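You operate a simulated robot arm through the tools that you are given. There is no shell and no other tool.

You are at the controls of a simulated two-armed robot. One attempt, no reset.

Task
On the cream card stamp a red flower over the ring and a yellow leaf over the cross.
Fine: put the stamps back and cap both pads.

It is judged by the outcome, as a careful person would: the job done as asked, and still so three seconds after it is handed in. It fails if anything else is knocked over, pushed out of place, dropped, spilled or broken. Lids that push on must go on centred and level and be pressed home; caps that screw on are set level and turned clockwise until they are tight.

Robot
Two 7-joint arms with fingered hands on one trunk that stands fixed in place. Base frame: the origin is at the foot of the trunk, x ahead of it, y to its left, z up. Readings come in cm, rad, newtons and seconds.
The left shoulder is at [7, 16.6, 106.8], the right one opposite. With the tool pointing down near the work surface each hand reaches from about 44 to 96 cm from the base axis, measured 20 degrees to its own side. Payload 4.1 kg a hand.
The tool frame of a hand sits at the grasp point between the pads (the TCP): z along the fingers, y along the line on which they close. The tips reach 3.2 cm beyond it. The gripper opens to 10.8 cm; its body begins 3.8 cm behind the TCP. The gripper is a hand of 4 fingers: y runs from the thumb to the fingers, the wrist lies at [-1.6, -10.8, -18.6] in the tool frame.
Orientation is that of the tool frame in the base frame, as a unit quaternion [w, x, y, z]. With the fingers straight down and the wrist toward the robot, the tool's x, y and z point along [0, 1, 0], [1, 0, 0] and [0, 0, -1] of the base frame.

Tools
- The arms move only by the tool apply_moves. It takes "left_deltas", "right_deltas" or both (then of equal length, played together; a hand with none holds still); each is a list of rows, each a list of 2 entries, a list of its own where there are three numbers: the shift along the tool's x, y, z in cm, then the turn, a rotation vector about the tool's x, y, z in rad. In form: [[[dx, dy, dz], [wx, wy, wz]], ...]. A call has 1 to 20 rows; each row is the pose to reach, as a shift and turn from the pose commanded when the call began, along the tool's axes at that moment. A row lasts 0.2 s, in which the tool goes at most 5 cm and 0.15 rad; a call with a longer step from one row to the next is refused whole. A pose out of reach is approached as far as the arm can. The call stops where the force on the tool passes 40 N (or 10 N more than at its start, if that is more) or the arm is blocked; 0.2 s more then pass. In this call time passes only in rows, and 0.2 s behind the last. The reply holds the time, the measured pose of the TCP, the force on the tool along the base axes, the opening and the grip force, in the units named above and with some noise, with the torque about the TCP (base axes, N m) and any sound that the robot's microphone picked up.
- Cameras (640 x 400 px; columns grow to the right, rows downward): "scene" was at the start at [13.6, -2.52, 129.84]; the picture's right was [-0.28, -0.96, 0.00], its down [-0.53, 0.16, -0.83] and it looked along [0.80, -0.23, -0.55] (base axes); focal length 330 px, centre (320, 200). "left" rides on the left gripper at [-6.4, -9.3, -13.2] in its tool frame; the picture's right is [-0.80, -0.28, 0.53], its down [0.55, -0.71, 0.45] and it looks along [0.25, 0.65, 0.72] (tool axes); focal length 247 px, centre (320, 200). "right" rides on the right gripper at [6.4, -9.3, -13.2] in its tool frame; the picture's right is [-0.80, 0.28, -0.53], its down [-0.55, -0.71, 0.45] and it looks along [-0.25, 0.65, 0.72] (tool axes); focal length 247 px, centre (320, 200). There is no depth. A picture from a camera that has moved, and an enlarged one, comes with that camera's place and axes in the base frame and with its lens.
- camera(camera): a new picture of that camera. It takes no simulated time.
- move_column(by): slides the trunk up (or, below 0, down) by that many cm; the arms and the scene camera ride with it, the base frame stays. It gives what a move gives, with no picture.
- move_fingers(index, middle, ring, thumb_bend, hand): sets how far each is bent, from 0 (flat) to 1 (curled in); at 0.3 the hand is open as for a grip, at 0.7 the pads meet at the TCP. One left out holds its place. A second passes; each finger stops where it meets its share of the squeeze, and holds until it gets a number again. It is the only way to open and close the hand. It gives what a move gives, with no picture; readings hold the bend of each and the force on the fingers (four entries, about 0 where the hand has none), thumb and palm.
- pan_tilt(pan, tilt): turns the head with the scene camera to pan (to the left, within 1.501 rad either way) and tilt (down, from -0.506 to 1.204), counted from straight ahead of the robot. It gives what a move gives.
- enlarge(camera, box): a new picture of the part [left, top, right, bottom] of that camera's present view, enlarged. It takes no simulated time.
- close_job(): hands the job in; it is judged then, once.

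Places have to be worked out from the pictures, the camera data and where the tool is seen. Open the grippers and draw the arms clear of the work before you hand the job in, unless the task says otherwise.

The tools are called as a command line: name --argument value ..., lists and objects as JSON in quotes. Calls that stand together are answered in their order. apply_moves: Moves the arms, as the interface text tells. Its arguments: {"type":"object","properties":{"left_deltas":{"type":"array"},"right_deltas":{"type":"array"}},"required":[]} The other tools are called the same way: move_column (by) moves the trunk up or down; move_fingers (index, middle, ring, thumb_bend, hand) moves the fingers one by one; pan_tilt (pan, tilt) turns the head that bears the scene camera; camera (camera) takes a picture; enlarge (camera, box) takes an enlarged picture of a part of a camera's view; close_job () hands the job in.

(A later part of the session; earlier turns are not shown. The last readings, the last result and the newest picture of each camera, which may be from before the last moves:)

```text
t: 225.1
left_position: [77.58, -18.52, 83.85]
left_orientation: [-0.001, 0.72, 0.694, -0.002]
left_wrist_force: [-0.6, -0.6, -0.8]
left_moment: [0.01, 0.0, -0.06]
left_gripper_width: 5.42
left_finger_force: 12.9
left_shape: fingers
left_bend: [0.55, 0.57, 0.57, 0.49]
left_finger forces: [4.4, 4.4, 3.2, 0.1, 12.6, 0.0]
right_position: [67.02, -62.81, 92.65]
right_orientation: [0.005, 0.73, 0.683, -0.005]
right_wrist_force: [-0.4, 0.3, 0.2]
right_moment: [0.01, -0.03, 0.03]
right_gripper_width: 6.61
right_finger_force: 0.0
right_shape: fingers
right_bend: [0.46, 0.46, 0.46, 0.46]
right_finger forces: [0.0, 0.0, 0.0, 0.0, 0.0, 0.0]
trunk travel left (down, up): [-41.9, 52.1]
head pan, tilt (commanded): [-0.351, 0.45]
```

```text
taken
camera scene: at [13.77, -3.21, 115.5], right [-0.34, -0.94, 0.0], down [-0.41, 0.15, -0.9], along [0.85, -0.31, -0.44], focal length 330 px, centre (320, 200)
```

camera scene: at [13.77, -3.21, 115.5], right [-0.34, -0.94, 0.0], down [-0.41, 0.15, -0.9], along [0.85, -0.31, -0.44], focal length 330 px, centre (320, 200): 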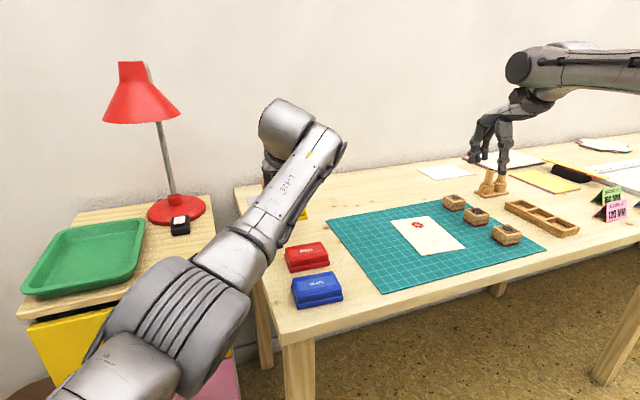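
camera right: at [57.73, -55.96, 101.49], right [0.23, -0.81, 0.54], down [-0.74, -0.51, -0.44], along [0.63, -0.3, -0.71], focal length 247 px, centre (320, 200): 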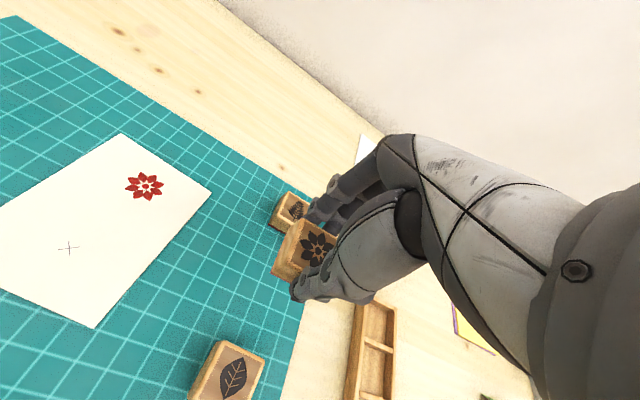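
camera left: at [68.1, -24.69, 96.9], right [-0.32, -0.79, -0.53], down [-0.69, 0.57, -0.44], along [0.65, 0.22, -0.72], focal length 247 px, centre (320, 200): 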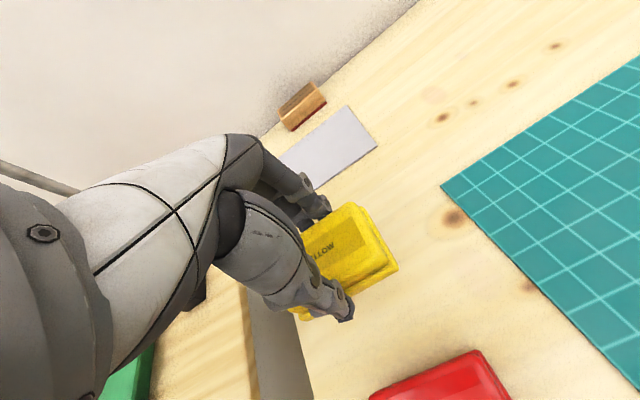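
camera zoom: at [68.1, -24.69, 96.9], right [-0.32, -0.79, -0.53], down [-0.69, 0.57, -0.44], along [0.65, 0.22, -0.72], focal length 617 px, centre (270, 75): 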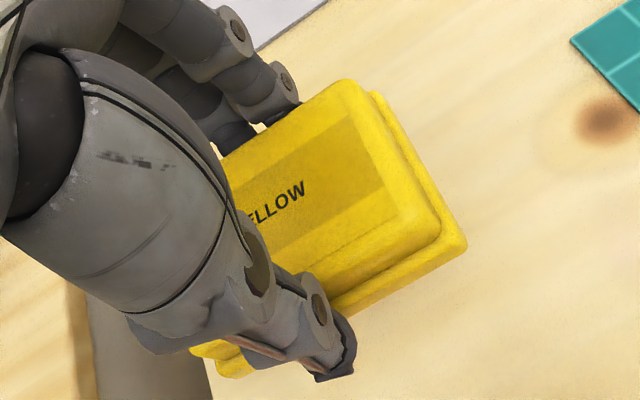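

The complete yellow pad is held securely. I carry it over to the free mat strip, toward (64, -33.5).

apply_moves --left_deltas '[[[-1.7, -0.6, -0.3], [0, 0, 0]], [[-3.4, -1.2, -0.5], [0, 0, 0]], [[-5.2, -1.9, -0.5], [0, 0, 0]], [[-6.9, -2.5, -0.5], [0, 0, 0]], [[-8.6, -3.2, -0.5], [0, 0, 0]], [[-9.9, -4.4, -0.5], [0, 0, 0]], [[-11.2, -5.6, -0.5], [0, 0, 0]], [[-12.4, -6.8, -0.5], [0, 0, 0]], [[-13.6, -8.0, -0.5], [0, 0, 0]], [[-14.6, -9.6, -0.5], [0, 0, 0]], [[-15.2, -11.3, -0.5], [0, 0, 0]], [[-15.5, -12.9, -0.5], [0, 0, 0]]]'

camera --camera "left"

camera --camera "scene"

```text
t: 227.7
left_position: [63.85, -33.67, 84.49]
left_orientation: [0.0, 0.721, 0.693, -0.001]
left_wrist_force: [-0.1, 0.3, -0.2]
left_moment: [-0.02, 0.02, 0.0]
left_gripper_width: 5.38
left_finger_force: 12.1
left_shape: fingers
left_bend: [0.55, 0.57, 0.57, 0.5]
left_finger forces: [4.5, 4.5, 3.1, 0.0, 12.4, 0.1]
right_position: [66.93, -62.78, 92.84]
right_orientation: [0.007, 0.731, 0.682, -0.004]
right_wrist_force: [0.4, 0.9, 0.3]
right_moment: [-0.01, -0.03, 0.02]
right_gripper_width: 6.62
right_finger_force: 0.1
right_shape: fingers
right_bend: [0.46, 0.46, 0.46, 0.46]
right_finger forces: [0.0, 0.0, 0.1, 0.0, 0.0, 0.1]
trunk travel left (down, up): [-41.9, 52.1]
head pan, tilt (commanded): [-0.351, 0.45]
```

```text
taken
camera left: at [54.49, -39.73, 97.57], right [-0.31, -0.79, -0.53], down [-0.69, 0.58, -0.45], along [0.66, 0.22, -0.72], focal length 247 px, centre (320, 200)
```

left: 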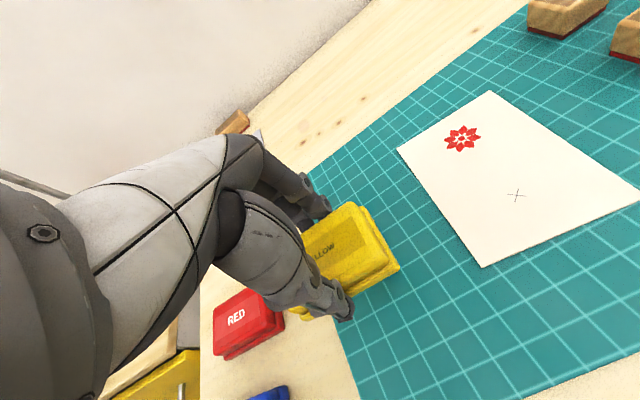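

```text
taken
camera scene: at [13.72, -3.17, 115.51], right [-0.34, -0.94, 0.0], down [-0.41, 0.15, -0.9], along [0.85, -0.31, -0.44], focal length 330 px, centre (320, 200)
```

scene: 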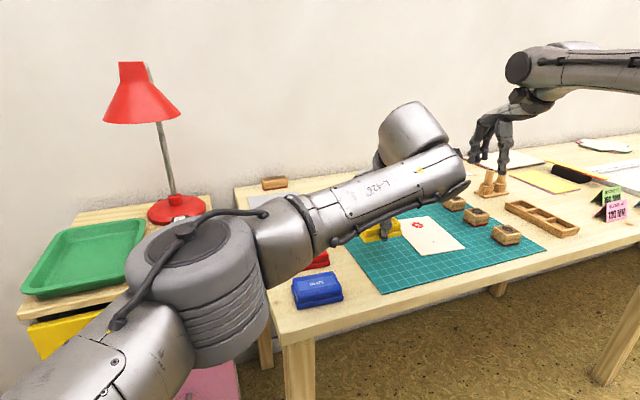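

The pad is over the mat strip at (63.9, -33.7). I lower it with the trunk until it touches.

move_column --by -4.7

move_column --by -0.5

enlarge --camera "left" --box '[260, 170, 420, 330]'

```text
t: 228.6
left_position: [64.16, -33.65, 79.74]
left_orientation: [-0.002, 0.72, 0.694, -0.002]
left_wrist_force: [0.4, -0.3, -1.3]
left_moment: [0.01, 0.01, 0.0]
left_gripper_width: 5.44
left_finger_force: 12.0
left_shape: fingers
left_bend: [0.55, 0.57, 0.57, 0.5]
left_finger forces: [4.5, 4.4, 3.1, 0.1, 12.3, 0.0]
right_position: [66.93, -62.66, 88.12]
right_orientation: [0.005, 0.731, 0.682, -0.004]
right_wrist_force: [0.5, 0.5, -0.3]
right_moment: [0.0, 0.01, 0.01]
right_gripper_width: 6.61
right_finger_force: 0.0
right_shape: fingers
right_bend: [0.46, 0.46, 0.46, 0.46]
right_finger forces: [0.0, 0.0, 0.0, 0.1, 0.1, 0.1]
trunk travel left (down, up): [-37.2, 56.8]
head pan, tilt (commanded): [-0.351, 0.45]
```

```text
t: 229.1
left_position: [63.99, -33.54, 79.27]
left_orientation: [-0.001, 0.72, 0.694, -0.002]
left_wrist_force: [-0.3, -0.7, -0.3]
left_moment: [0.03, 0.0, -0.02]
left_gripper_width: 5.38
left_finger_force: 12.2
left_shape: fingers
left_bend: [0.55, 0.57, 0.57, 0.5]
left_finger forces: [4.5, 4.5, 3.6, 0.1, 12.7, 0.0]
right_position: [66.95, -62.87, 87.61]
right_orientation: [0.006, 0.731, 0.683, -0.004]
right_wrist_force: [-0.2, 0.3, -0.9]
right_moment: [0.0, 0.04, 0.0]
right_gripper_width: 6.63
right_finger_force: 0.0
right_shape: fingers
right_bend: [0.46, 0.46, 0.46, 0.46]
right_finger forces: [0.0, 0.0, 0.1, 0.1, 0.0, 0.1]
trunk travel left (down, up): [-36.7, 57.3]
head pan, tilt (commanded): [-0.351, 0.45]
```

```text
2.50 times, centred on (340, 250) of left
camera zoom: at [54.61, -39.66, 92.31], right [-0.31, -0.79, -0.53], down [-0.69, 0.57, -0.45], along [0.66, 0.22, -0.72], focal length 617 px, centre (270, 75)
```

zoom: 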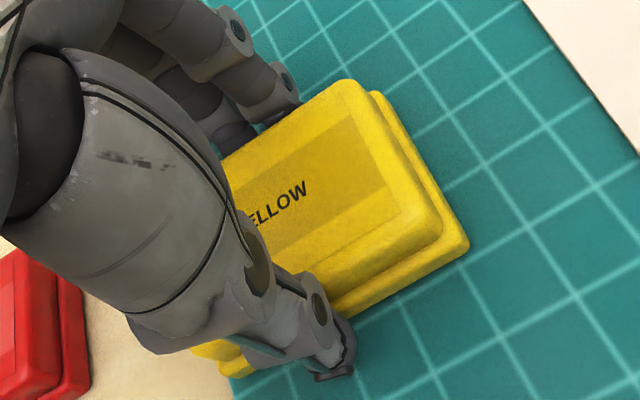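

move_column --by -0.15

move_fingers --hand "left" --index 0.51 --middle 0.51 --ring 0.51 --thumb_bend 0.47

move_fingers --hand "left" --index 0.43 --middle 0.43 --ring 0.43 --thumb_bend 0.42

move_column --by 0.7

enlarge --camera "left" --box '[260, 170, 420, 330]'

```text
t: 229.6
left_position: [63.96, -33.69, 79.23]
left_orientation: [-0.001, 0.72, 0.694, -0.001]
left_wrist_force: [1.1, -0.5, 4.8]
left_moment: [0.09, 0.0, 0.01]
left_gripper_width: 5.37
left_finger_force: 13.7
left_shape: fingers
left_bend: [0.55, 0.57, 0.57, 0.5]
left_finger forces: [4.7, 4.8, 4.7, 0.1, 12.7, 0.1]
right_position: [66.87, -62.63, 87.67]
right_orientation: [0.006, 0.731, 0.683, -0.004]
right_wrist_force: [-0.4, -0.3, -0.6]
right_moment: [-0.01, 0.01, 0.02]
right_gripper_width: 6.6
right_finger_force: 0.2
right_shape: fingers
right_bend: [0.46, 0.46, 0.46, 0.46]
right_finger forces: [0.0, 0.1, 0.0, 0.0, 0.0, 0.0]
trunk travel left (down, up): [-36.6, 57.4]
head pan, tilt (commanded): [-0.351, 0.45]
```

```text
t: 230.6
left_position: [64.01, -33.6, 79.05]
left_orientation: [-0.002, 0.72, 0.694, -0.001]
left_wrist_force: [-0.3, 0.2, 0.1]
left_moment: [0.0, 0.02, 0.01]
left_gripper_width: 5.84
left_finger_force: 0.9
left_shape: fingers
left_bend: [0.51, 0.51, 0.51, 0.47]
left_finger forces: [0.1, 0.5, 0.0, 0.0, 0.5, 0.0]
right_position: [66.93, -62.76, 87.44]
right_orientation: [0.007, 0.731, 0.682, -0.004]
right_wrist_force: [0.8, 0.0, 0.1]
right_moment: [-0.01, -0.01, -0.01]
right_gripper_width: 6.6
right_finger_force: 0.1
right_shape: fingers
right_bend: [0.46, 0.46, 0.46, 0.46]
right_finger forces: [0.1, 0.1, 0.1, 0.0, 0.0, 0.0]
trunk travel left (down, up): [-36.6, 57.4]
head pan, tilt (commanded): [-0.351, 0.45]
heard: snap
```

```text
t: 231.6
left_position: [64.1, -33.58, 79.07]
left_orientation: [-0.002, 0.72, 0.694, -0.001]
left_wrist_force: [0.5, -0.4, 0.2]
left_moment: [-0.02, -0.02, 0.02]
left_gripper_width: 7.55
left_finger_force: 0.0
left_shape: fingers
left_bend: [0.43, 0.43, 0.43, 0.42]
left_finger forces: [0.0, 0.1, 0.0, 0.1, 0.0, 0.0]
right_position: [66.96, -62.77, 87.47]
right_orientation: [0.006, 0.731, 0.682, -0.003]
right_wrist_force: [0.4, -0.1, -0.1]
right_moment: [0.01, -0.02, 0.01]
right_gripper_width: 6.58
right_finger_force: 0.2
right_shape: fingers
right_bend: [0.46, 0.46, 0.46, 0.46]
right_finger forces: [0.1, 0.0, 0.0, 0.0, 0.0, 0.0]
trunk travel left (down, up): [-36.6, 57.4]
head pan, tilt (commanded): [-0.351, 0.45]
```

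```text
t: 232.2
left_position: [64.05, -33.61, 79.82]
left_orientation: [-0.001, 0.72, 0.694, -0.002]
left_wrist_force: [0.6, 0.0, 0.5]
left_moment: [0.03, 0.01, 0.02]
left_gripper_width: 7.51
left_finger_force: 0.0
left_shape: fingers
left_bend: [0.43, 0.43, 0.43, 0.42]
left_finger forces: [0.0, 0.1, 0.0, 0.0, 0.0, 0.0]
right_position: [66.94, -62.87, 88.24]
right_orientation: [0.006, 0.731, 0.683, -0.004]
right_wrist_force: [0.2, -0.9, 0.7]
right_moment: [0.0, -0.06, 0.03]
right_gripper_width: 6.63
right_finger_force: 0.1
right_shape: fingers
right_bend: [0.46, 0.46, 0.46, 0.46]
right_finger forces: [0.1, 0.0, 0.0, 0.0, 0.1, 0.0]
trunk travel left (down, up): [-37.3, 56.7]
head pan, tilt (commanded): [-0.351, 0.45]
```

```text
2.50 times, centred on (340, 250) of left
camera zoom: at [54.64, -39.68, 92.82], right [-0.31, -0.79, -0.53], down [-0.69, 0.57, -0.44], along [0.66, 0.22, -0.72], focal length 617 px, centre (270, 75)
```

zoom: 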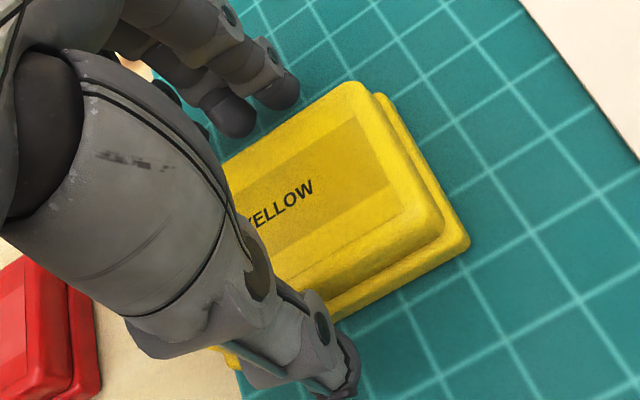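

The yellow pad rests flat on the mat. Now I grip its lid: raise to z≈80.1, shift 4 mm to centre on it and close gently.

move_column --by 0.35

apply_moves --left_deltas '[[[0, -0.2, 0], [0, 0, 0]], [[0, -0.4, 0], [0, 0, 0]]]'

move_fingers --hand "left" --index 0.54 --middle 0.54 --ring 0.54 --thumb_bend 0.54

enlarge --camera "left" --box '[260, 170, 420, 330]'

```text
t: 232.7
left_position: [64.02, -33.61, 80.13]
left_orientation: [-0.001, 0.72, 0.694, -0.002]
left_wrist_force: [-0.7, 0.6, -0.3]
left_moment: [-0.01, 0.06, -0.01]
left_gripper_width: 7.52
left_finger_force: 0.0
left_shape: fingers
left_bend: [0.43, 0.43, 0.43, 0.42]
left_finger forces: [0.0, 0.0, 0.0, 0.1, 0.0, 0.0]
right_position: [67.06, -62.78, 88.47]
right_orientation: [0.006, 0.731, 0.683, -0.004]
right_wrist_force: [0.1, 0.1, 0.1]
right_moment: [-0.04, 0.01, 0.0]
right_gripper_width: 6.63
right_finger_force: 0.1
right_shape: fingers
right_bend: [0.46, 0.46, 0.46, 0.46]
right_finger forces: [0.0, 0.0, 0.0, 0.1, 0.0, 0.0]
trunk travel left (down, up): [-37.6, 56.4]
head pan, tilt (commanded): [-0.351, 0.45]
```

```text
t: 233.3
left_position: [63.69, -33.63, 80.1]
left_orientation: [-0.002, 0.72, 0.694, -0.001]
left_wrist_force: [0.9, 0.3, 0.1]
left_moment: [0.0, 0.01, -0.01]
left_gripper_width: 7.55
left_finger_force: 0.0
left_shape: fingers
left_bend: [0.43, 0.43, 0.43, 0.42]
left_finger forces: [0.1, 0.0, 0.0, 0.1, 0.1, 0.0]
right_position: [66.86, -62.64, 88.45]
right_orientation: [0.006, 0.731, 0.683, -0.004]
right_wrist_force: [-0.7, -0.5, 0.1]
right_moment: [0.03, 0.01, -0.01]
right_gripper_width: 6.61
right_finger_force: 0.0
right_shape: fingers
right_bend: [0.46, 0.46, 0.46, 0.46]
right_finger forces: [0.0, 0.0, 0.0, 0.0, 0.0, 0.1]
trunk travel left (down, up): [-37.6, 56.4]
head pan, tilt (commanded): [-0.351, 0.45]
```

```text
t: 234.3
left_position: [63.62, -33.49, 80.11]
left_orientation: [-0.002, 0.719, 0.695, -0.002]
left_wrist_force: [1.0, 0.3, 0.3]
left_moment: [0.01, -0.06, 0.04]
left_gripper_width: 5.2
left_finger_force: 3.2
left_shape: fingers
left_bend: [0.52, 0.53, 0.53, 0.51]
left_finger forces: [1.2, 1.2, 0.7, 0.0, 2.9, 0.0]
right_position: [66.99, -62.78, 88.57]
right_orientation: [0.006, 0.73, 0.683, -0.004]
right_wrist_force: [0.5, -0.8, 0.2]
right_moment: [0.0, -0.03, 0.01]
right_gripper_width: 6.6
right_finger_force: 0.1
right_shape: fingers
right_bend: [0.46, 0.46, 0.46, 0.46]
right_finger forces: [0.0, 0.0, 0.1, 0.0, 0.0, 0.1]
trunk travel left (down, up): [-37.6, 56.4]
head pan, tilt (commanded): [-0.351, 0.45]
heard: snap
```

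```text
2.50 times, centred on (340, 250) of left
camera zoom: at [54.26, -39.64, 93.2], right [-0.31, -0.79, -0.53], down [-0.69, 0.57, -0.45], along [0.66, 0.22, -0.72], focal length 617 px, centre (270, 75)
```

zoom: 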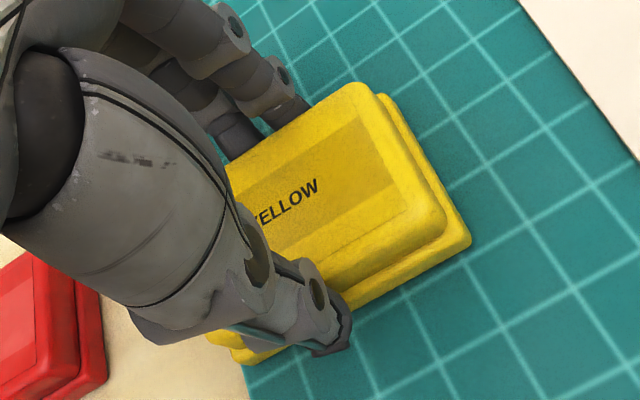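

Gripped at 5.2 cm with a snap, likely the lid coming loose. I firm the grip and lift 1 cm to check that only the lid rises.

move_fingers --hand "left" --index 0.6 --middle 0.6 --ring 0.6 --thumb_bend 0.62

move_column --by 1.2

enlarge --camera "left" --box '[260, 170, 420, 330]'

```text
t: 235.3
left_position: [63.71, -33.46, 80.1]
left_orientation: [-0.002, 0.72, 0.694, -0.002]
left_wrist_force: [0.2, 0.0, 1.2]
left_moment: [0.03, -0.02, 0.03]
left_gripper_width: 5.03
left_finger_force: 11.4
left_shape: fingers
left_bend: [0.55, 0.56, 0.56, 0.51]
left_finger forces: [4.0, 3.7, 3.2, 0.1, 11.0, 0.1]
right_position: [66.96, -62.66, 88.56]
right_orientation: [0.006, 0.73, 0.683, -0.004]
right_wrist_force: [0.4, -0.5, -0.1]
right_moment: [0.01, 0.01, -0.01]
right_gripper_width: 6.63
right_finger_force: 0.0
right_shape: fingers
right_bend: [0.46, 0.46, 0.46, 0.46]
right_finger forces: [0.0, 0.0, 0.1, 0.1, 0.1, 0.1]
trunk travel left (down, up): [-37.6, 56.4]
head pan, tilt (commanded): [-0.351, 0.45]
```

```text
t: 235.9
left_position: [63.75, -33.62, 81.28]
left_orientation: [-0.002, 0.72, 0.694, -0.002]
left_wrist_force: [-0.5, 1.0, -0.3]
left_moment: [-0.03, 0.03, 0.01]
left_gripper_width: 5.01
left_finger_force: 11.0
left_shape: fingers
left_bend: [0.55, 0.56, 0.56, 0.51]
left_finger forces: [3.9, 3.8, 3.3, 0.0, 11.0, 0.0]
right_position: [67.05, -62.74, 89.55]
right_orientation: [0.005, 0.731, 0.683, -0.005]
right_wrist_force: [-0.1, 0.7, -0.2]
right_moment: [-0.03, 0.04, -0.04]
right_gripper_width: 6.62
right_finger_force: 0.0
right_shape: fingers
right_bend: [0.46, 0.46, 0.46, 0.46]
right_finger forces: [0.0, 0.1, 0.1, 0.1, 0.0, 0.0]
trunk travel left (down, up): [-38.8, 55.2]
head pan, tilt (commanded): [-0.351, 0.45]
```

```text
2.50 times, centred on (340, 250) of left
camera zoom: at [54.29, -39.67, 94.36], right [-0.32, -0.79, -0.53], down [-0.69, 0.57, -0.44], along [0.66, 0.22, -0.72], focal length 617 px, centre (270, 75)
```

zoom: 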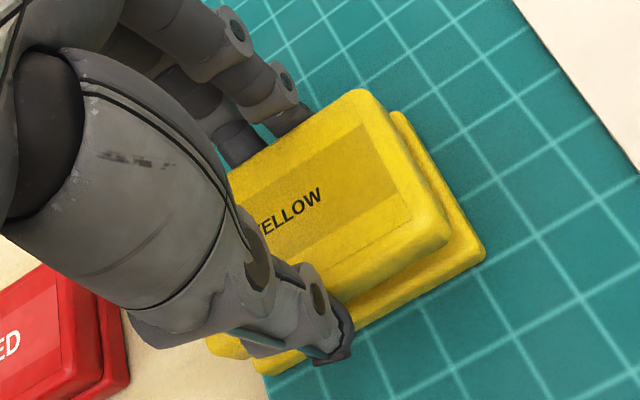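

Only the lid rises; the open yellow base stays on the mat. I keep the lid in the left hand and take it away to (76, -17), leaving room for the right hand.

move_column --by 4.5

apply_moves --left_deltas '[[[0.9, 2.1, -0.3], [0, 0, 0]], [[1.8, 4.2, -0.5], [0, 0, 0]], [[4.3, 6.2, -0.5], [0, 0, 0]], [[6.9, 8.0, -0.5], [0, 0, 0]], [[9.9, 9.5, -0.5], [0, 0, 0]], [[13.0, 10.8, -0.5], [0, 0, 0]], [[15.0, 11.6, -0.5], [0, 0, 0]], [[17.0, 12.2, -0.5], [0, 0, 0]]]'

camera --camera "scene"

camera --camera "left"

camera --camera "right"

```text
t: 236.8
left_position: [63.61, -33.55, 85.82]
left_orientation: [-0.002, 0.72, 0.694, -0.002]
left_wrist_force: [0.0, 0.0, -1.0]
left_moment: [0.0, 0.01, -0.01]
left_gripper_width: 5.03
left_finger_force: 10.8
left_shape: fingers
left_bend: [0.55, 0.56, 0.56, 0.51]
left_finger forces: [4.1, 3.8, 3.3, 0.0, 11.0, 0.0]
right_position: [66.96, -62.8, 94.22]
right_orientation: [0.005, 0.731, 0.683, -0.006]
right_wrist_force: [0.8, 0.1, -0.6]
right_moment: [0.03, -0.02, -0.02]
right_gripper_width: 6.59
right_finger_force: 0.0
right_shape: fingers
right_bend: [0.46, 0.46, 0.46, 0.46]
right_finger forces: [0.0, 0.0, 0.1, 0.0, 0.0, 0.0]
trunk travel left (down, up): [-43.3, 50.7]
head pan, tilt (commanded): [-0.351, 0.45]
```

```text
t: 238.6
left_position: [76.59, -16.88, 86.14]
left_orientation: [-0.001, 0.721, 0.693, -0.002]
left_wrist_force: [-1.0, 0.5, 0.1]
left_moment: [0.0, -0.01, 0.0]
left_gripper_width: 5.03
left_finger_force: 11.0
left_shape: fingers
left_bend: [0.55, 0.56, 0.56, 0.51]
left_finger forces: [3.9, 3.7, 3.4, 0.0, 11.0, 0.0]
right_position: [67.09, -62.71, 94.12]
right_orientation: [0.006, 0.731, 0.683, -0.005]
right_wrist_force: [-0.4, 0.3, 0.8]
right_moment: [-0.02, -0.01, 0.0]
right_gripper_width: 6.61
right_finger_force: 0.1
right_shape: fingers
right_bend: [0.46, 0.46, 0.46, 0.46]
right_finger forces: [0.1, 0.1, 0.0, 0.1, 0.0, 0.1]
trunk travel left (down, up): [-43.3, 50.7]
head pan, tilt (commanded): [-0.351, 0.45]
```

```text
taken
camera scene: at [13.76, -3.14, 116.9], right [-0.34, -0.94, 0.0], down [-0.41, 0.15, -0.9], along [0.85, -0.31, -0.44], focal length 330 px, centre (320, 200)
```

scene: 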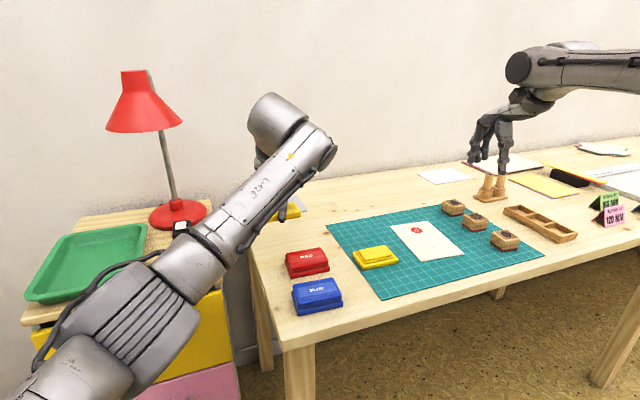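

```text
taken
camera left: at [67.09, -22.97, 99.33], right [-0.32, -0.79, -0.53], down [-0.69, 0.57, -0.45], along [0.66, 0.22, -0.72], focal length 247 px, centre (320, 200)
```

left: 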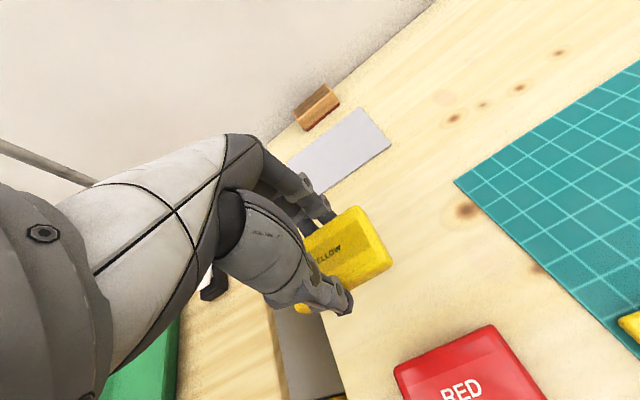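

```text
taken
camera right: at [58.16, -55.59, 107.2], right [0.23, -0.81, 0.54], down [-0.74, -0.51, -0.44], along [0.63, -0.3, -0.71], focal length 247 px, centre (320, 200)
```

right: 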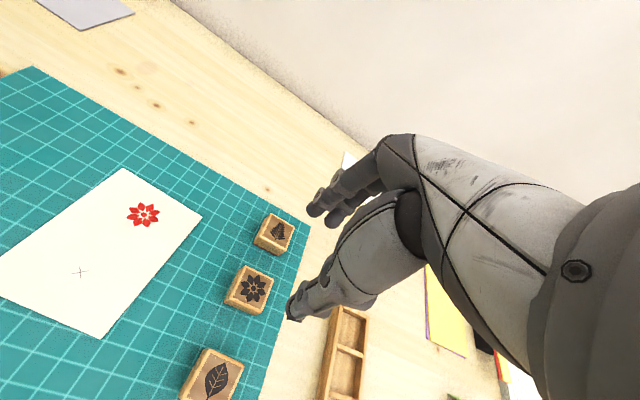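

The open yellow base is on the mat and the left hand waits with the lid at (76.6, -16.9). Now the right hand goes above the leaf stamp at about (57.9, -63).

apply_moves --right_deltas '[[[-0.2, -1.8, 0], [0, 0, -0.01]], [[-0.4, -3.6, 0.5], [0, 0, -0.03]], [[-0.5, -5.4, 1.5], [0, 0, -0.05]], [[-0.7, -7.2, 3.0], [0, 0, -0.07]], [[-0.89, -9.06, 4.5], [0, 0, -0.07]], [[-0.89, -9.06, 6.0], [0, 0, -0.07]]]'

enlarge --camera "right" --box '[170, 170, 370, 370]'

enlarge --camera "scene" --box '[430, 170, 540, 270]'

enlarge --camera "scene" --box '[320, 200, 460, 310]'

```text
t: 240.0
left_position: [76.52, -16.81, 86.26]
left_orientation: [-0.002, 0.72, 0.694, -0.002]
left_wrist_force: [-0.1, 0.1, 0.2]
left_moment: [0.0, 0.01, 0.02]
left_gripper_width: 5.02
left_finger_force: 11.0
left_shape: fingers
left_bend: [0.55, 0.56, 0.56, 0.51]
left_finger forces: [4.0, 3.7, 3.3, 0.1, 11.0, 0.0]
right_position: [57.86, -63.1, 88.16]
right_orientation: [0.006, 0.706, 0.708, -0.004]
right_wrist_force: [-0.1, 0.2, -0.4]
right_moment: [0.02, -0.01, -0.04]
right_gripper_width: 6.63
right_finger_force: 0.1
right_shape: fingers
right_bend: [0.46, 0.46, 0.46, 0.46]
right_finger forces: [0.0, 0.0, 0.1, 0.0, 0.0, 0.1]
trunk travel left (down, up): [-43.3, 50.7]
head pan, tilt (commanded): [-0.351, 0.45]
```

```text
2.00 times, centred on (270, 270) of right
camera zoom: at [48.58, -56.56, 101.13], right [0.28, -0.79, 0.54], down [-0.7, -0.56, -0.44], along [0.65, -0.26, -0.71], focal length 494 px, centre (420, 60)
```

zoom: 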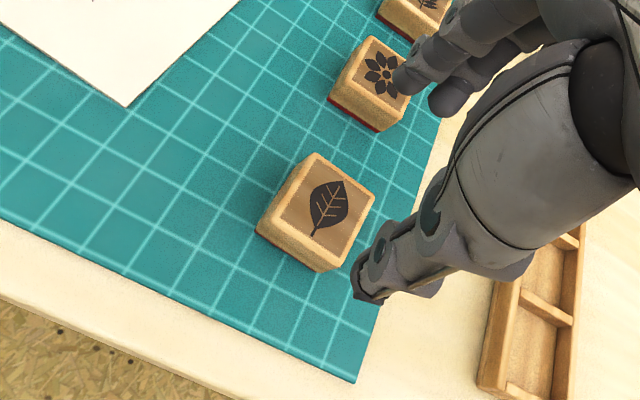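

```text
4.00 times, centred on (485, 220) of scene
camera zoom: at [13.78, -3.17, 116.9], right [-0.34, -0.94, 0.0], down [-0.41, 0.15, -0.9], along [0.85, -0.31, -0.44], focal length 1321 px, centre (-340, 120)
```

zoom: 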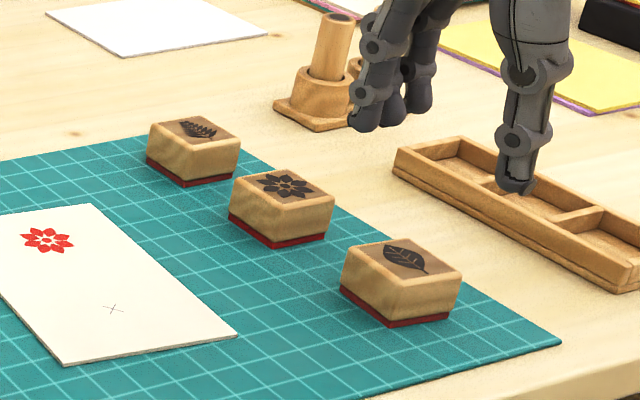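

```text
3.64 times, centred on (390, 255) of scene
camera zoom: at [13.78, -3.17, 116.9], right [-0.34, -0.94, 0.0], down [-0.41, 0.15, -0.9], along [0.85, -0.31, -0.44], focal length 1201 px, centre (66, 0)
```

zoom: 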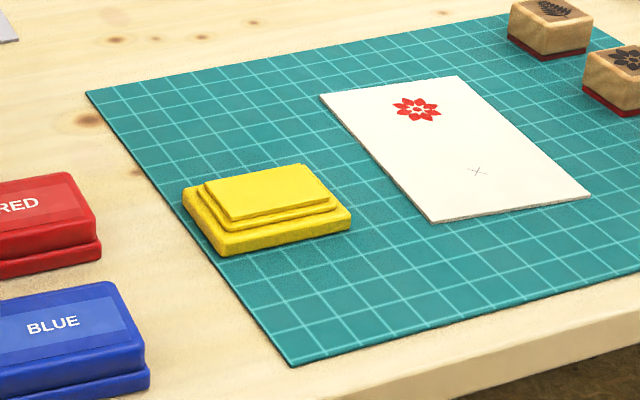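

The leaf stamp is right below, centred near (57.85, -63.05), almost square. I shift 6 mm left so that thumb and fingers press more evenly than last time, and lower with the arm.

apply_moves --right_deltas '[[[0.3, 0, 1.5], [0, 0, 0.015]], [[0.6, 0, 3.0], [0.0, 0.0, 0.03]], [[0.6, 0, 4.5], [0, 0, 0.03]], [[0.6, 0, 6.0], [0, 0, 0.03]], [[0.6, 0, 7.3], [0, 0, 0.03]], [[0.6, 0, 8.2], [0, 0, 0.03]]]'

enlarge --camera "right" --box '[190, 160, 370, 340]'

enlarge --camera "scene" --box '[450, 190, 550, 280]'

```text
t: 241.4
left_position: [76.52, -16.91, 86.18]
left_orientation: [-0.003, 0.72, 0.694, -0.002]
left_wrist_force: [-0.7, -0.3, 0.3]
left_moment: [0.01, 0.01, -0.01]
left_gripper_width: 5.0
left_finger_force: 10.9
left_shape: fingers
left_bend: [0.55, 0.56, 0.56, 0.51]
left_finger forces: [4.0, 3.6, 3.2, 0.0, 10.9, 0.0]
right_position: [57.84, -62.54, 80.0]
right_orientation: [0.006, 0.717, 0.697, -0.004]
right_wrist_force: [-0.6, -0.1, -0.2]
right_moment: [0.0, -0.01, 0.01]
right_gripper_width: 6.6
right_finger_force: 0.1
right_shape: fingers
right_bend: [0.46, 0.46, 0.46, 0.46]
right_finger forces: [0.1, 0.1, 0.0, 0.1, 0.1, 0.0]
trunk travel left (down, up): [-43.3, 50.7]
head pan, tilt (commanded): [-0.351, 0.45]
```

```text
2.22 times, centred on (280, 250) of right
camera zoom: at [48.77, -55.81, 93.0], right [0.26, -0.8, 0.54], down [-0.72, -0.54, -0.44], along [0.64, -0.28, -0.71], focal length 549 px, centre (409, 89)
```

zoom: 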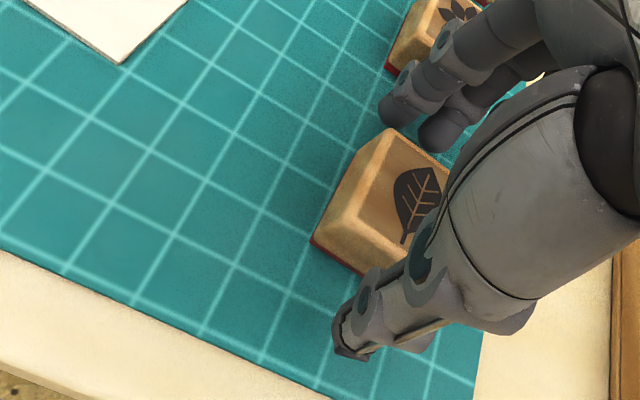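

```text
4.44 times, centred on (500, 235) of scene
camera zoom: at [13.73, -3.19, 116.9], right [-0.34, -0.94, 0.0], down [-0.41, 0.15, -0.9], along [0.85, -0.31, -0.44], focal length 1468 px, centre (-480, 44)
```

zoom: 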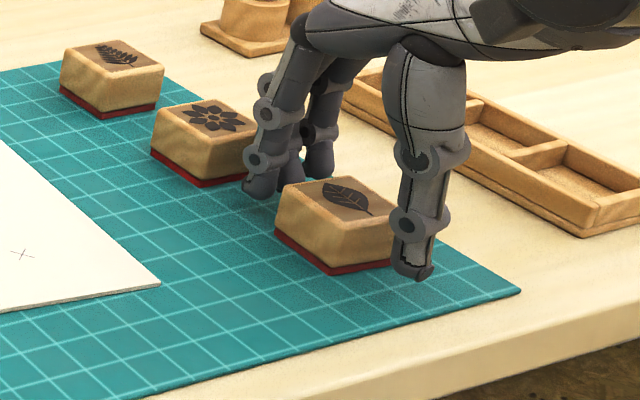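

The thumb and the middle/ring fingers face the stamp's centre well. I close gently, then firmly.

move_fingers --hand "right" --index 0.53 --middle 0.53 --ring 0.53 --thumb_bend 0.54

move_fingers --hand "right" --index 0.64 --middle 0.64 --ring 0.64 --thumb_bend 0.68

enlarge --camera "right" --box '[190, 160, 370, 340]'

enlarge --camera "scene" --box '[450, 190, 550, 280]'

```text
t: 242.4
left_position: [76.5, -16.99, 86.29]
left_orientation: [-0.001, 0.72, 0.694, -0.001]
left_wrist_force: [0.0, -0.9, 0.6]
left_moment: [0.02, -0.01, 0.0]
left_gripper_width: 5.0
left_finger_force: 11.1
left_shape: fingers
left_bend: [0.55, 0.56, 0.56, 0.51]
left_finger forces: [4.0, 3.7, 3.3, 0.0, 10.9, 0.0]
right_position: [57.86, -62.61, 80.13]
right_orientation: [0.005, 0.717, 0.698, -0.005]
right_wrist_force: [0.4, -0.6, -0.1]
right_moment: [-0.03, -0.01, 0.0]
right_gripper_width: 4.67
right_finger_force: 0.0
right_shape: fingers
right_bend: [0.53, 0.53, 0.53, 0.54]
right_finger forces: [0.1, 0.1, 0.0, 0.1, 0.0, 0.0]
trunk travel left (down, up): [-43.3, 50.7]
head pan, tilt (commanded): [-0.351, 0.45]
```

```text
t: 243.4
left_position: [76.52, -16.91, 86.3]
left_orientation: [-0.001, 0.72, 0.694, -0.002]
left_wrist_force: [0.1, -0.3, 0.2]
left_moment: [-0.02, 0.0, 0.02]
left_gripper_width: 5.03
left_finger_force: 10.7
left_shape: fingers
left_bend: [0.55, 0.56, 0.56, 0.51]
left_finger forces: [4.0, 3.8, 3.3, 0.0, 10.9, 0.0]
right_position: [57.81, -62.5, 80.01]
right_orientation: [0.005, 0.717, 0.697, -0.005]
right_wrist_force: [-0.1, -0.2, 1.0]
right_moment: [-0.02, -0.01, 0.0]
right_gripper_width: 4.02
right_finger_force: 12.5
right_shape: fingers
right_bend: [0.58, 0.6, 0.6, 0.56]
right_finger forces: [4.7, 4.4, 3.6, 0.1, 12.6, 0.1]
trunk travel left (down, up): [-43.3, 50.7]
head pan, tilt (commanded): [-0.351, 0.45]
```

```text
2.22 times, centred on (280, 250) of right
camera zoom: at [48.76, -55.8, 93.03], right [0.26, -0.8, 0.54], down [-0.72, -0.54, -0.44], along [0.64, -0.28, -0.71], focal length 549 px, centre (409, 89)
```

zoom: 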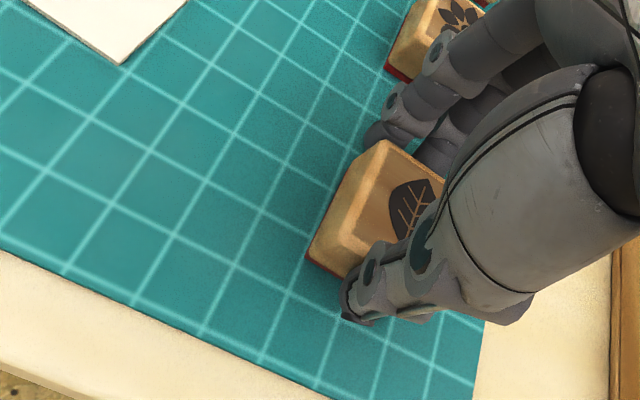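

```text
4.44 times, centred on (500, 235) of scene
camera zoom: at [13.72, -3.18, 116.91], right [-0.34, -0.94, 0.0], down [-0.41, 0.15, -0.9], along [0.85, -0.31, -0.44], focal length 1468 px, centre (-480, 44)
```

zoom: 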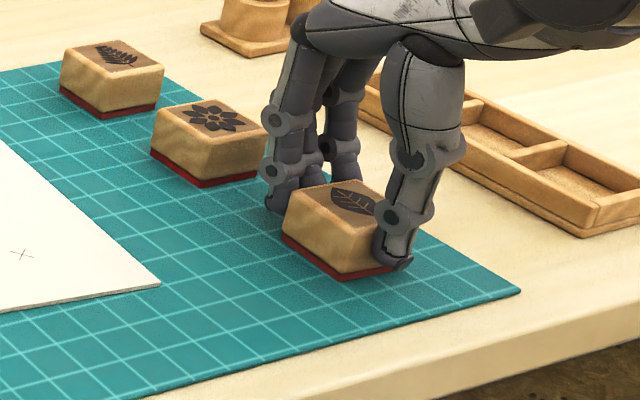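

Well balanced grip this time (4.7/4.4/3.6 N). I lift the leaf stamp and check how it sits.

apply_moves --right_deltas '[[[0, 0, -0.8], [0, 0, 0]], [[0, 0, -2.2], [0, 0, 0]], [[0, 0, -4.2], [0, 0, 0]], [[0, 0, -6.2], [0, 0, 0]], [[0, 0, -8.5], [0, 0, 0]]]'

enlarge --camera "right" --box '[200, 170, 340, 310]'

enlarge --camera "scene" --box '[460, 150, 550, 240]'

```text
t: 244.6
left_position: [76.46, -16.93, 86.37]
left_orientation: [-0.002, 0.72, 0.694, 0.0]
left_wrist_force: [0.6, -0.5, -0.7]
left_moment: [0.02, -0.02, -0.04]
left_gripper_width: 5.01
left_finger_force: 11.0
left_shape: fingers
left_bend: [0.55, 0.56, 0.56, 0.51]
left_finger forces: [4.0, 3.7, 3.3, 0.1, 10.9, 0.1]
right_position: [57.6, -62.55, 88.44]
right_orientation: [0.006, 0.718, 0.696, -0.005]
right_wrist_force: [-0.9, -0.9, -0.7]
right_moment: [0.03, 0.01, 0.0]
right_gripper_width: 4.04
right_finger_force: 11.8
right_shape: fingers
right_bend: [0.58, 0.6, 0.6, 0.56]
right_finger forces: [4.5, 4.4, 3.6, 0.0, 12.4, 0.0]
trunk travel left (down, up): [-43.3, 50.7]
head pan, tilt (commanded): [-0.351, 0.45]
```

```text
2.86 times, centred on (270, 240) of right
camera zoom: at [48.63, -55.73, 101.41], right [0.26, -0.8, 0.54], down [-0.72, -0.54, -0.44], along [0.64, -0.28, -0.71], focal length 706 px, centre (463, 86)
```

zoom: 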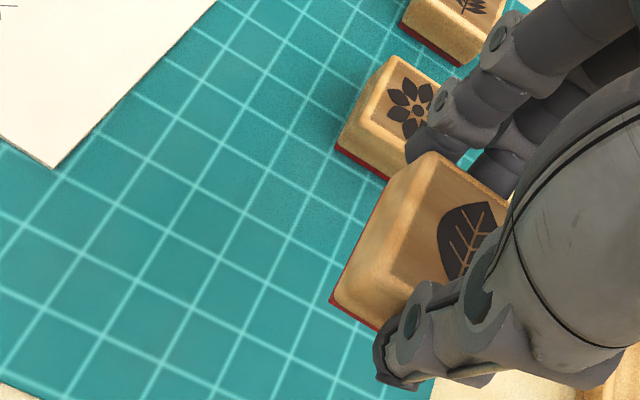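

```text
4.44 times, centred on (505, 195) of scene
camera zoom: at [13.7, -3.15, 116.91], right [-0.34, -0.94, 0.0], down [-0.41, 0.15, -0.9], along [0.85, -0.31, -0.44], focal length 1468 px, centre (-502, 222)
```

zoom: 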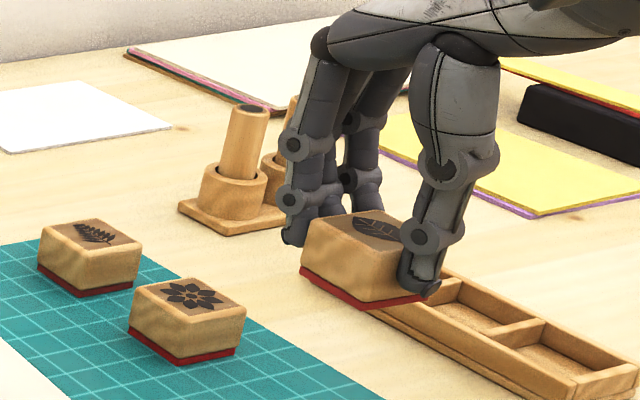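

The stamp's centre lies about (-0.2, -0.55) from the TCP. The yellow ink area is centred near (63.2, -33.45). I carry the stamp toward it, turning to yaw 0.6 on the way.

apply_moves --right_deltas '[[[2.5, 0.6, 0], [0, 0, -0.1]], [[5.5, 1.2, 0], [0, 0, -0.2]], [[8.5, 1.8, 0], [0, 0, -0.31]], [[11.5, 2.5, 0], [0, 0, -0.42]], [[14.5, 3.2, 0], [0, 0, -0.53]], [[17.6, 3.9, 0], [0, 0, -0.63]]]'

camera --camera "scene"

camera --camera "right"

```text
t: 246.0
left_position: [76.42, -16.94, 86.11]
left_orientation: [-0.001, 0.72, 0.694, -0.002]
left_wrist_force: [-0.5, 0.9, 0.7]
left_moment: [0.0, -0.01, 0.02]
left_gripper_width: 5.01
left_finger_force: 10.7
left_shape: fingers
left_bend: [0.55, 0.56, 0.56, 0.51]
left_finger forces: [4.0, 3.8, 3.3, 0.1, 10.9, 0.0]
right_position: [62.35, -44.86, 88.22]
right_orientation: [0.004, 0.465, 0.885, -0.006]
right_wrist_force: [0.8, -0.5, 0.4]
right_moment: [0.0, 0.03, 0.02]
right_gripper_width: 4.04
right_finger_force: 11.9
right_shape: fingers
right_bend: [0.58, 0.6, 0.6, 0.56]
right_finger forces: [4.4, 4.5, 3.5, 0.1, 12.4, 0.0]
trunk travel left (down, up): [-43.3, 50.7]
head pan, tilt (commanded): [-0.351, 0.45]
```

```text
taken
camera scene: at [13.78, -3.13, 116.9], right [-0.34, -0.94, 0.0], down [-0.41, 0.15, -0.9], along [0.85, -0.31, -0.44], focal length 330 px, centre (320, 200)
```

scene: 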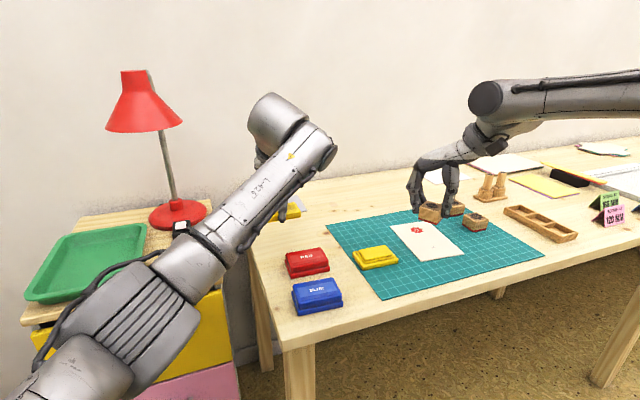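

```text
taken
camera right: at [51.04, -44.69, 101.22], right [0.68, -0.49, 0.54], down [-0.27, -0.86, -0.44], along [0.68, 0.15, -0.72], focal length 247 px, centre (320, 200)
```

right: 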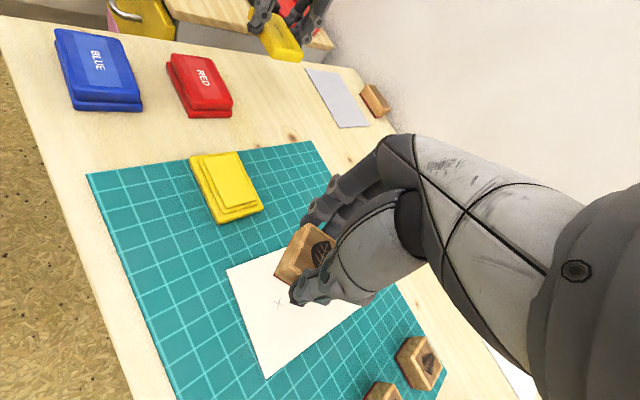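

The view of the yellow base is good from here. I zoom in to fix its position.

enlarge --camera "right" --box '[160, 130, 300, 240]'

enlarge --camera "scene" --box '[330, 220, 430, 300]'

```text
3.64 times, centred on (230, 185) of right
camera zoom: at [51.04, -44.69, 101.22], right [0.68, -0.49, 0.54], down [-0.27, -0.86, -0.44], along [0.68, 0.15, -0.72], focal length 898 px, centre (647, 254)
```

zoom: 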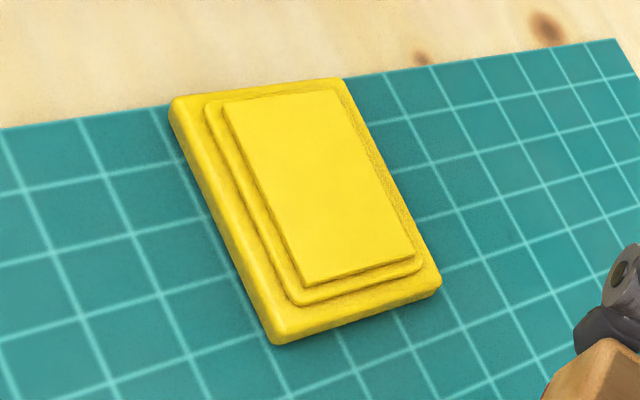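

```text
5.00 times, centred on (380, 260) of scene
camera zoom: at [13.78, -3.13, 116.9], right [-0.34, -0.94, 0.0], down [-0.41, 0.15, -0.9], along [0.85, -0.31, -0.44], focal length 1651 px, centre (20, -100)
```

zoom: 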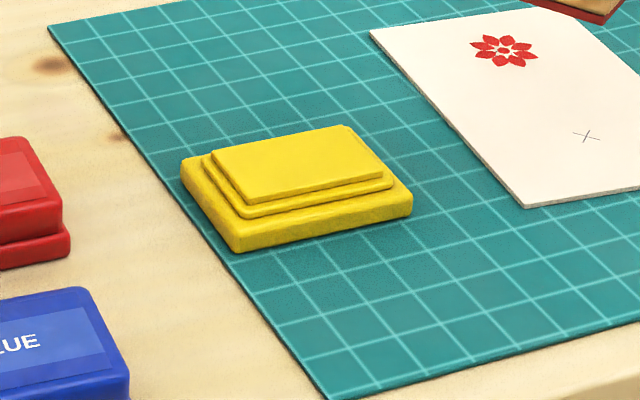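

The ink surface is centred at about (63.3, -33.7). I move the stamp above it.

apply_moves --right_deltas '[[[1.6, 1.2, 0], [0, 0, 0]], [[3.2, 2.5, 0], [0, 0, 0]], [[4.8, 3.8, 0], [0, 0, 0]], [[6.4, 5.1, 0], [0, 0, 0]], [[8.0, 6.3, 0], [0, 0, 0]], [[9.2, 7.32, 0], [0, 0, 0]]]'

enlarge --camera "scene" --box '[320, 170, 460, 290]'

camera --camera "right"

```text
t: 247.4
left_position: [76.51, -16.92, 86.26]
left_orientation: [-0.002, 0.72, 0.694, -0.002]
left_wrist_force: [0.7, 0.0, -0.8]
left_moment: [0.02, -0.05, 0.01]
left_gripper_width: 5.04
left_finger_force: 11.4
left_shape: fingers
left_bend: [0.55, 0.56, 0.56, 0.51]
left_finger forces: [3.9, 3.7, 3.3, 0.1, 10.9, 0.1]
right_position: [63.14, -33.32, 87.95]
right_orientation: [0.004, 0.466, 0.885, -0.006]
right_wrist_force: [-0.7, 0.0, -0.2]
right_moment: [0.01, 0.01, 0.02]
right_gripper_width: 4.05
right_finger_force: 12.5
right_shape: fingers
right_bend: [0.58, 0.6, 0.6, 0.56]
right_finger forces: [4.5, 4.4, 3.4, 0.0, 12.4, 0.0]
trunk travel left (down, up): [-43.3, 50.7]
head pan, tilt (commanded): [-0.351, 0.45]
```

```text
3.33 times, centred on (390, 230) of scene
camera zoom: at [13.74, -3.15, 116.9], right [-0.34, -0.94, 0.0], down [-0.41, 0.15, -0.9], along [0.85, -0.31, -0.44], focal length 1101 px, centre (87, 100)
```

zoom: 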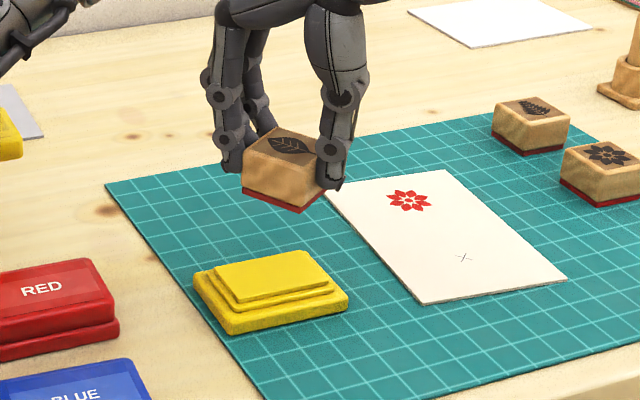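

```text
taken
camera right: at [51.78, -33.17, 101.1], right [0.68, -0.49, 0.54], down [-0.27, -0.86, -0.44], along [0.68, 0.15, -0.72], focal length 247 px, centre (320, 200)
```

right: 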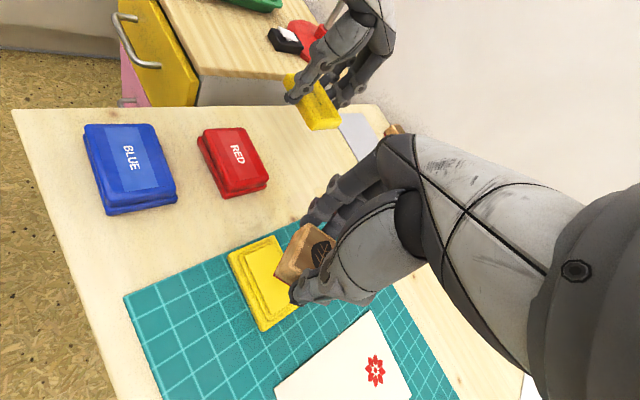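

Right above the ink. I lower with the arm in steps.

apply_moves --right_deltas '[[[0, 0, 1.2], [0, 0, 0]], [[0, 0, 2.4], [0, 0, 0]], [[0, 0, 3.6], [0, 0, 0]], [[0, 0, 4.6], [0, 0, 0]]]'

enlarge --camera "scene" --box '[340, 190, 430, 280]'

enlarge --camera "right" --box '[200, 200, 360, 340]'

```text
t: 248.4
left_position: [76.53, -17.04, 86.25]
left_orientation: [-0.001, 0.721, 0.693, -0.002]
left_wrist_force: [0.9, 0.0, -0.9]
left_moment: [0.01, 0.04, 0.04]
left_gripper_width: 5.02
left_finger_force: 10.9
left_shape: fingers
left_bend: [0.55, 0.56, 0.56, 0.51]
left_finger forces: [4.0, 3.6, 3.3, 0.0, 10.9, 0.0]
right_position: [63.19, -33.31, 83.66]
right_orientation: [0.003, 0.465, 0.885, -0.006]
right_wrist_force: [0.1, -0.1, -0.6]
right_moment: [0.0, -0.01, 0.02]
right_gripper_width: 4.02
right_finger_force: 12.4
right_shape: fingers
right_bend: [0.58, 0.6, 0.6, 0.56]
right_finger forces: [4.5, 4.4, 3.4, 0.0, 12.5, 0.1]
trunk travel left (down, up): [-43.3, 50.7]
head pan, tilt (commanded): [-0.351, 0.45]
```

```text
4.44 times, centred on (385, 235) of scene
camera zoom: at [13.75, -3.19, 116.9], right [-0.34, -0.94, 0.0], down [-0.41, 0.15, -0.9], along [0.85, -0.31, -0.44], focal length 1468 px, centre (31, 44)
```

zoom: 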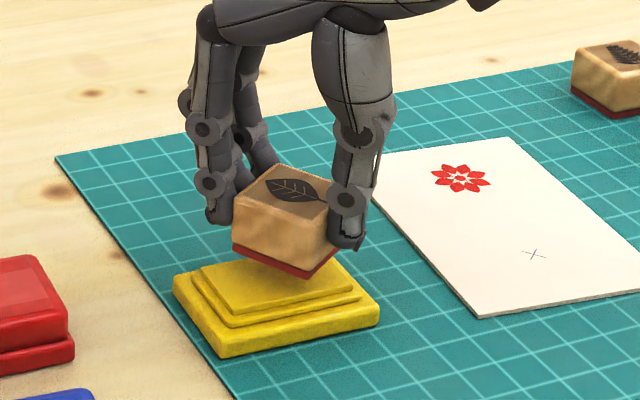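

```text
2.86 times, centred on (280, 270) of right
camera zoom: at [51.88, -33.25, 96.66], right [0.68, -0.49, 0.54], down [-0.27, -0.86, -0.44], along [0.68, 0.15, -0.72], focal length 706 px, centre (434, 0)
```

zoom: 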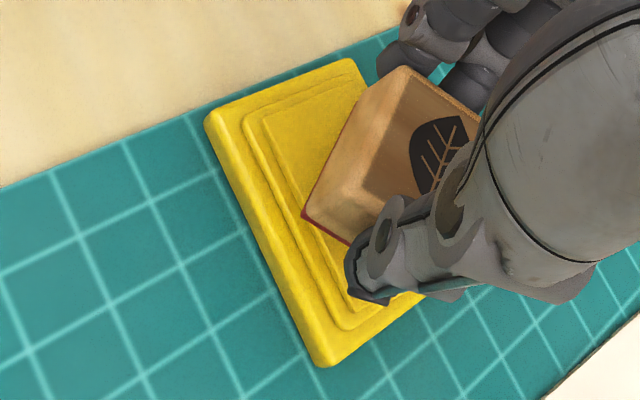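

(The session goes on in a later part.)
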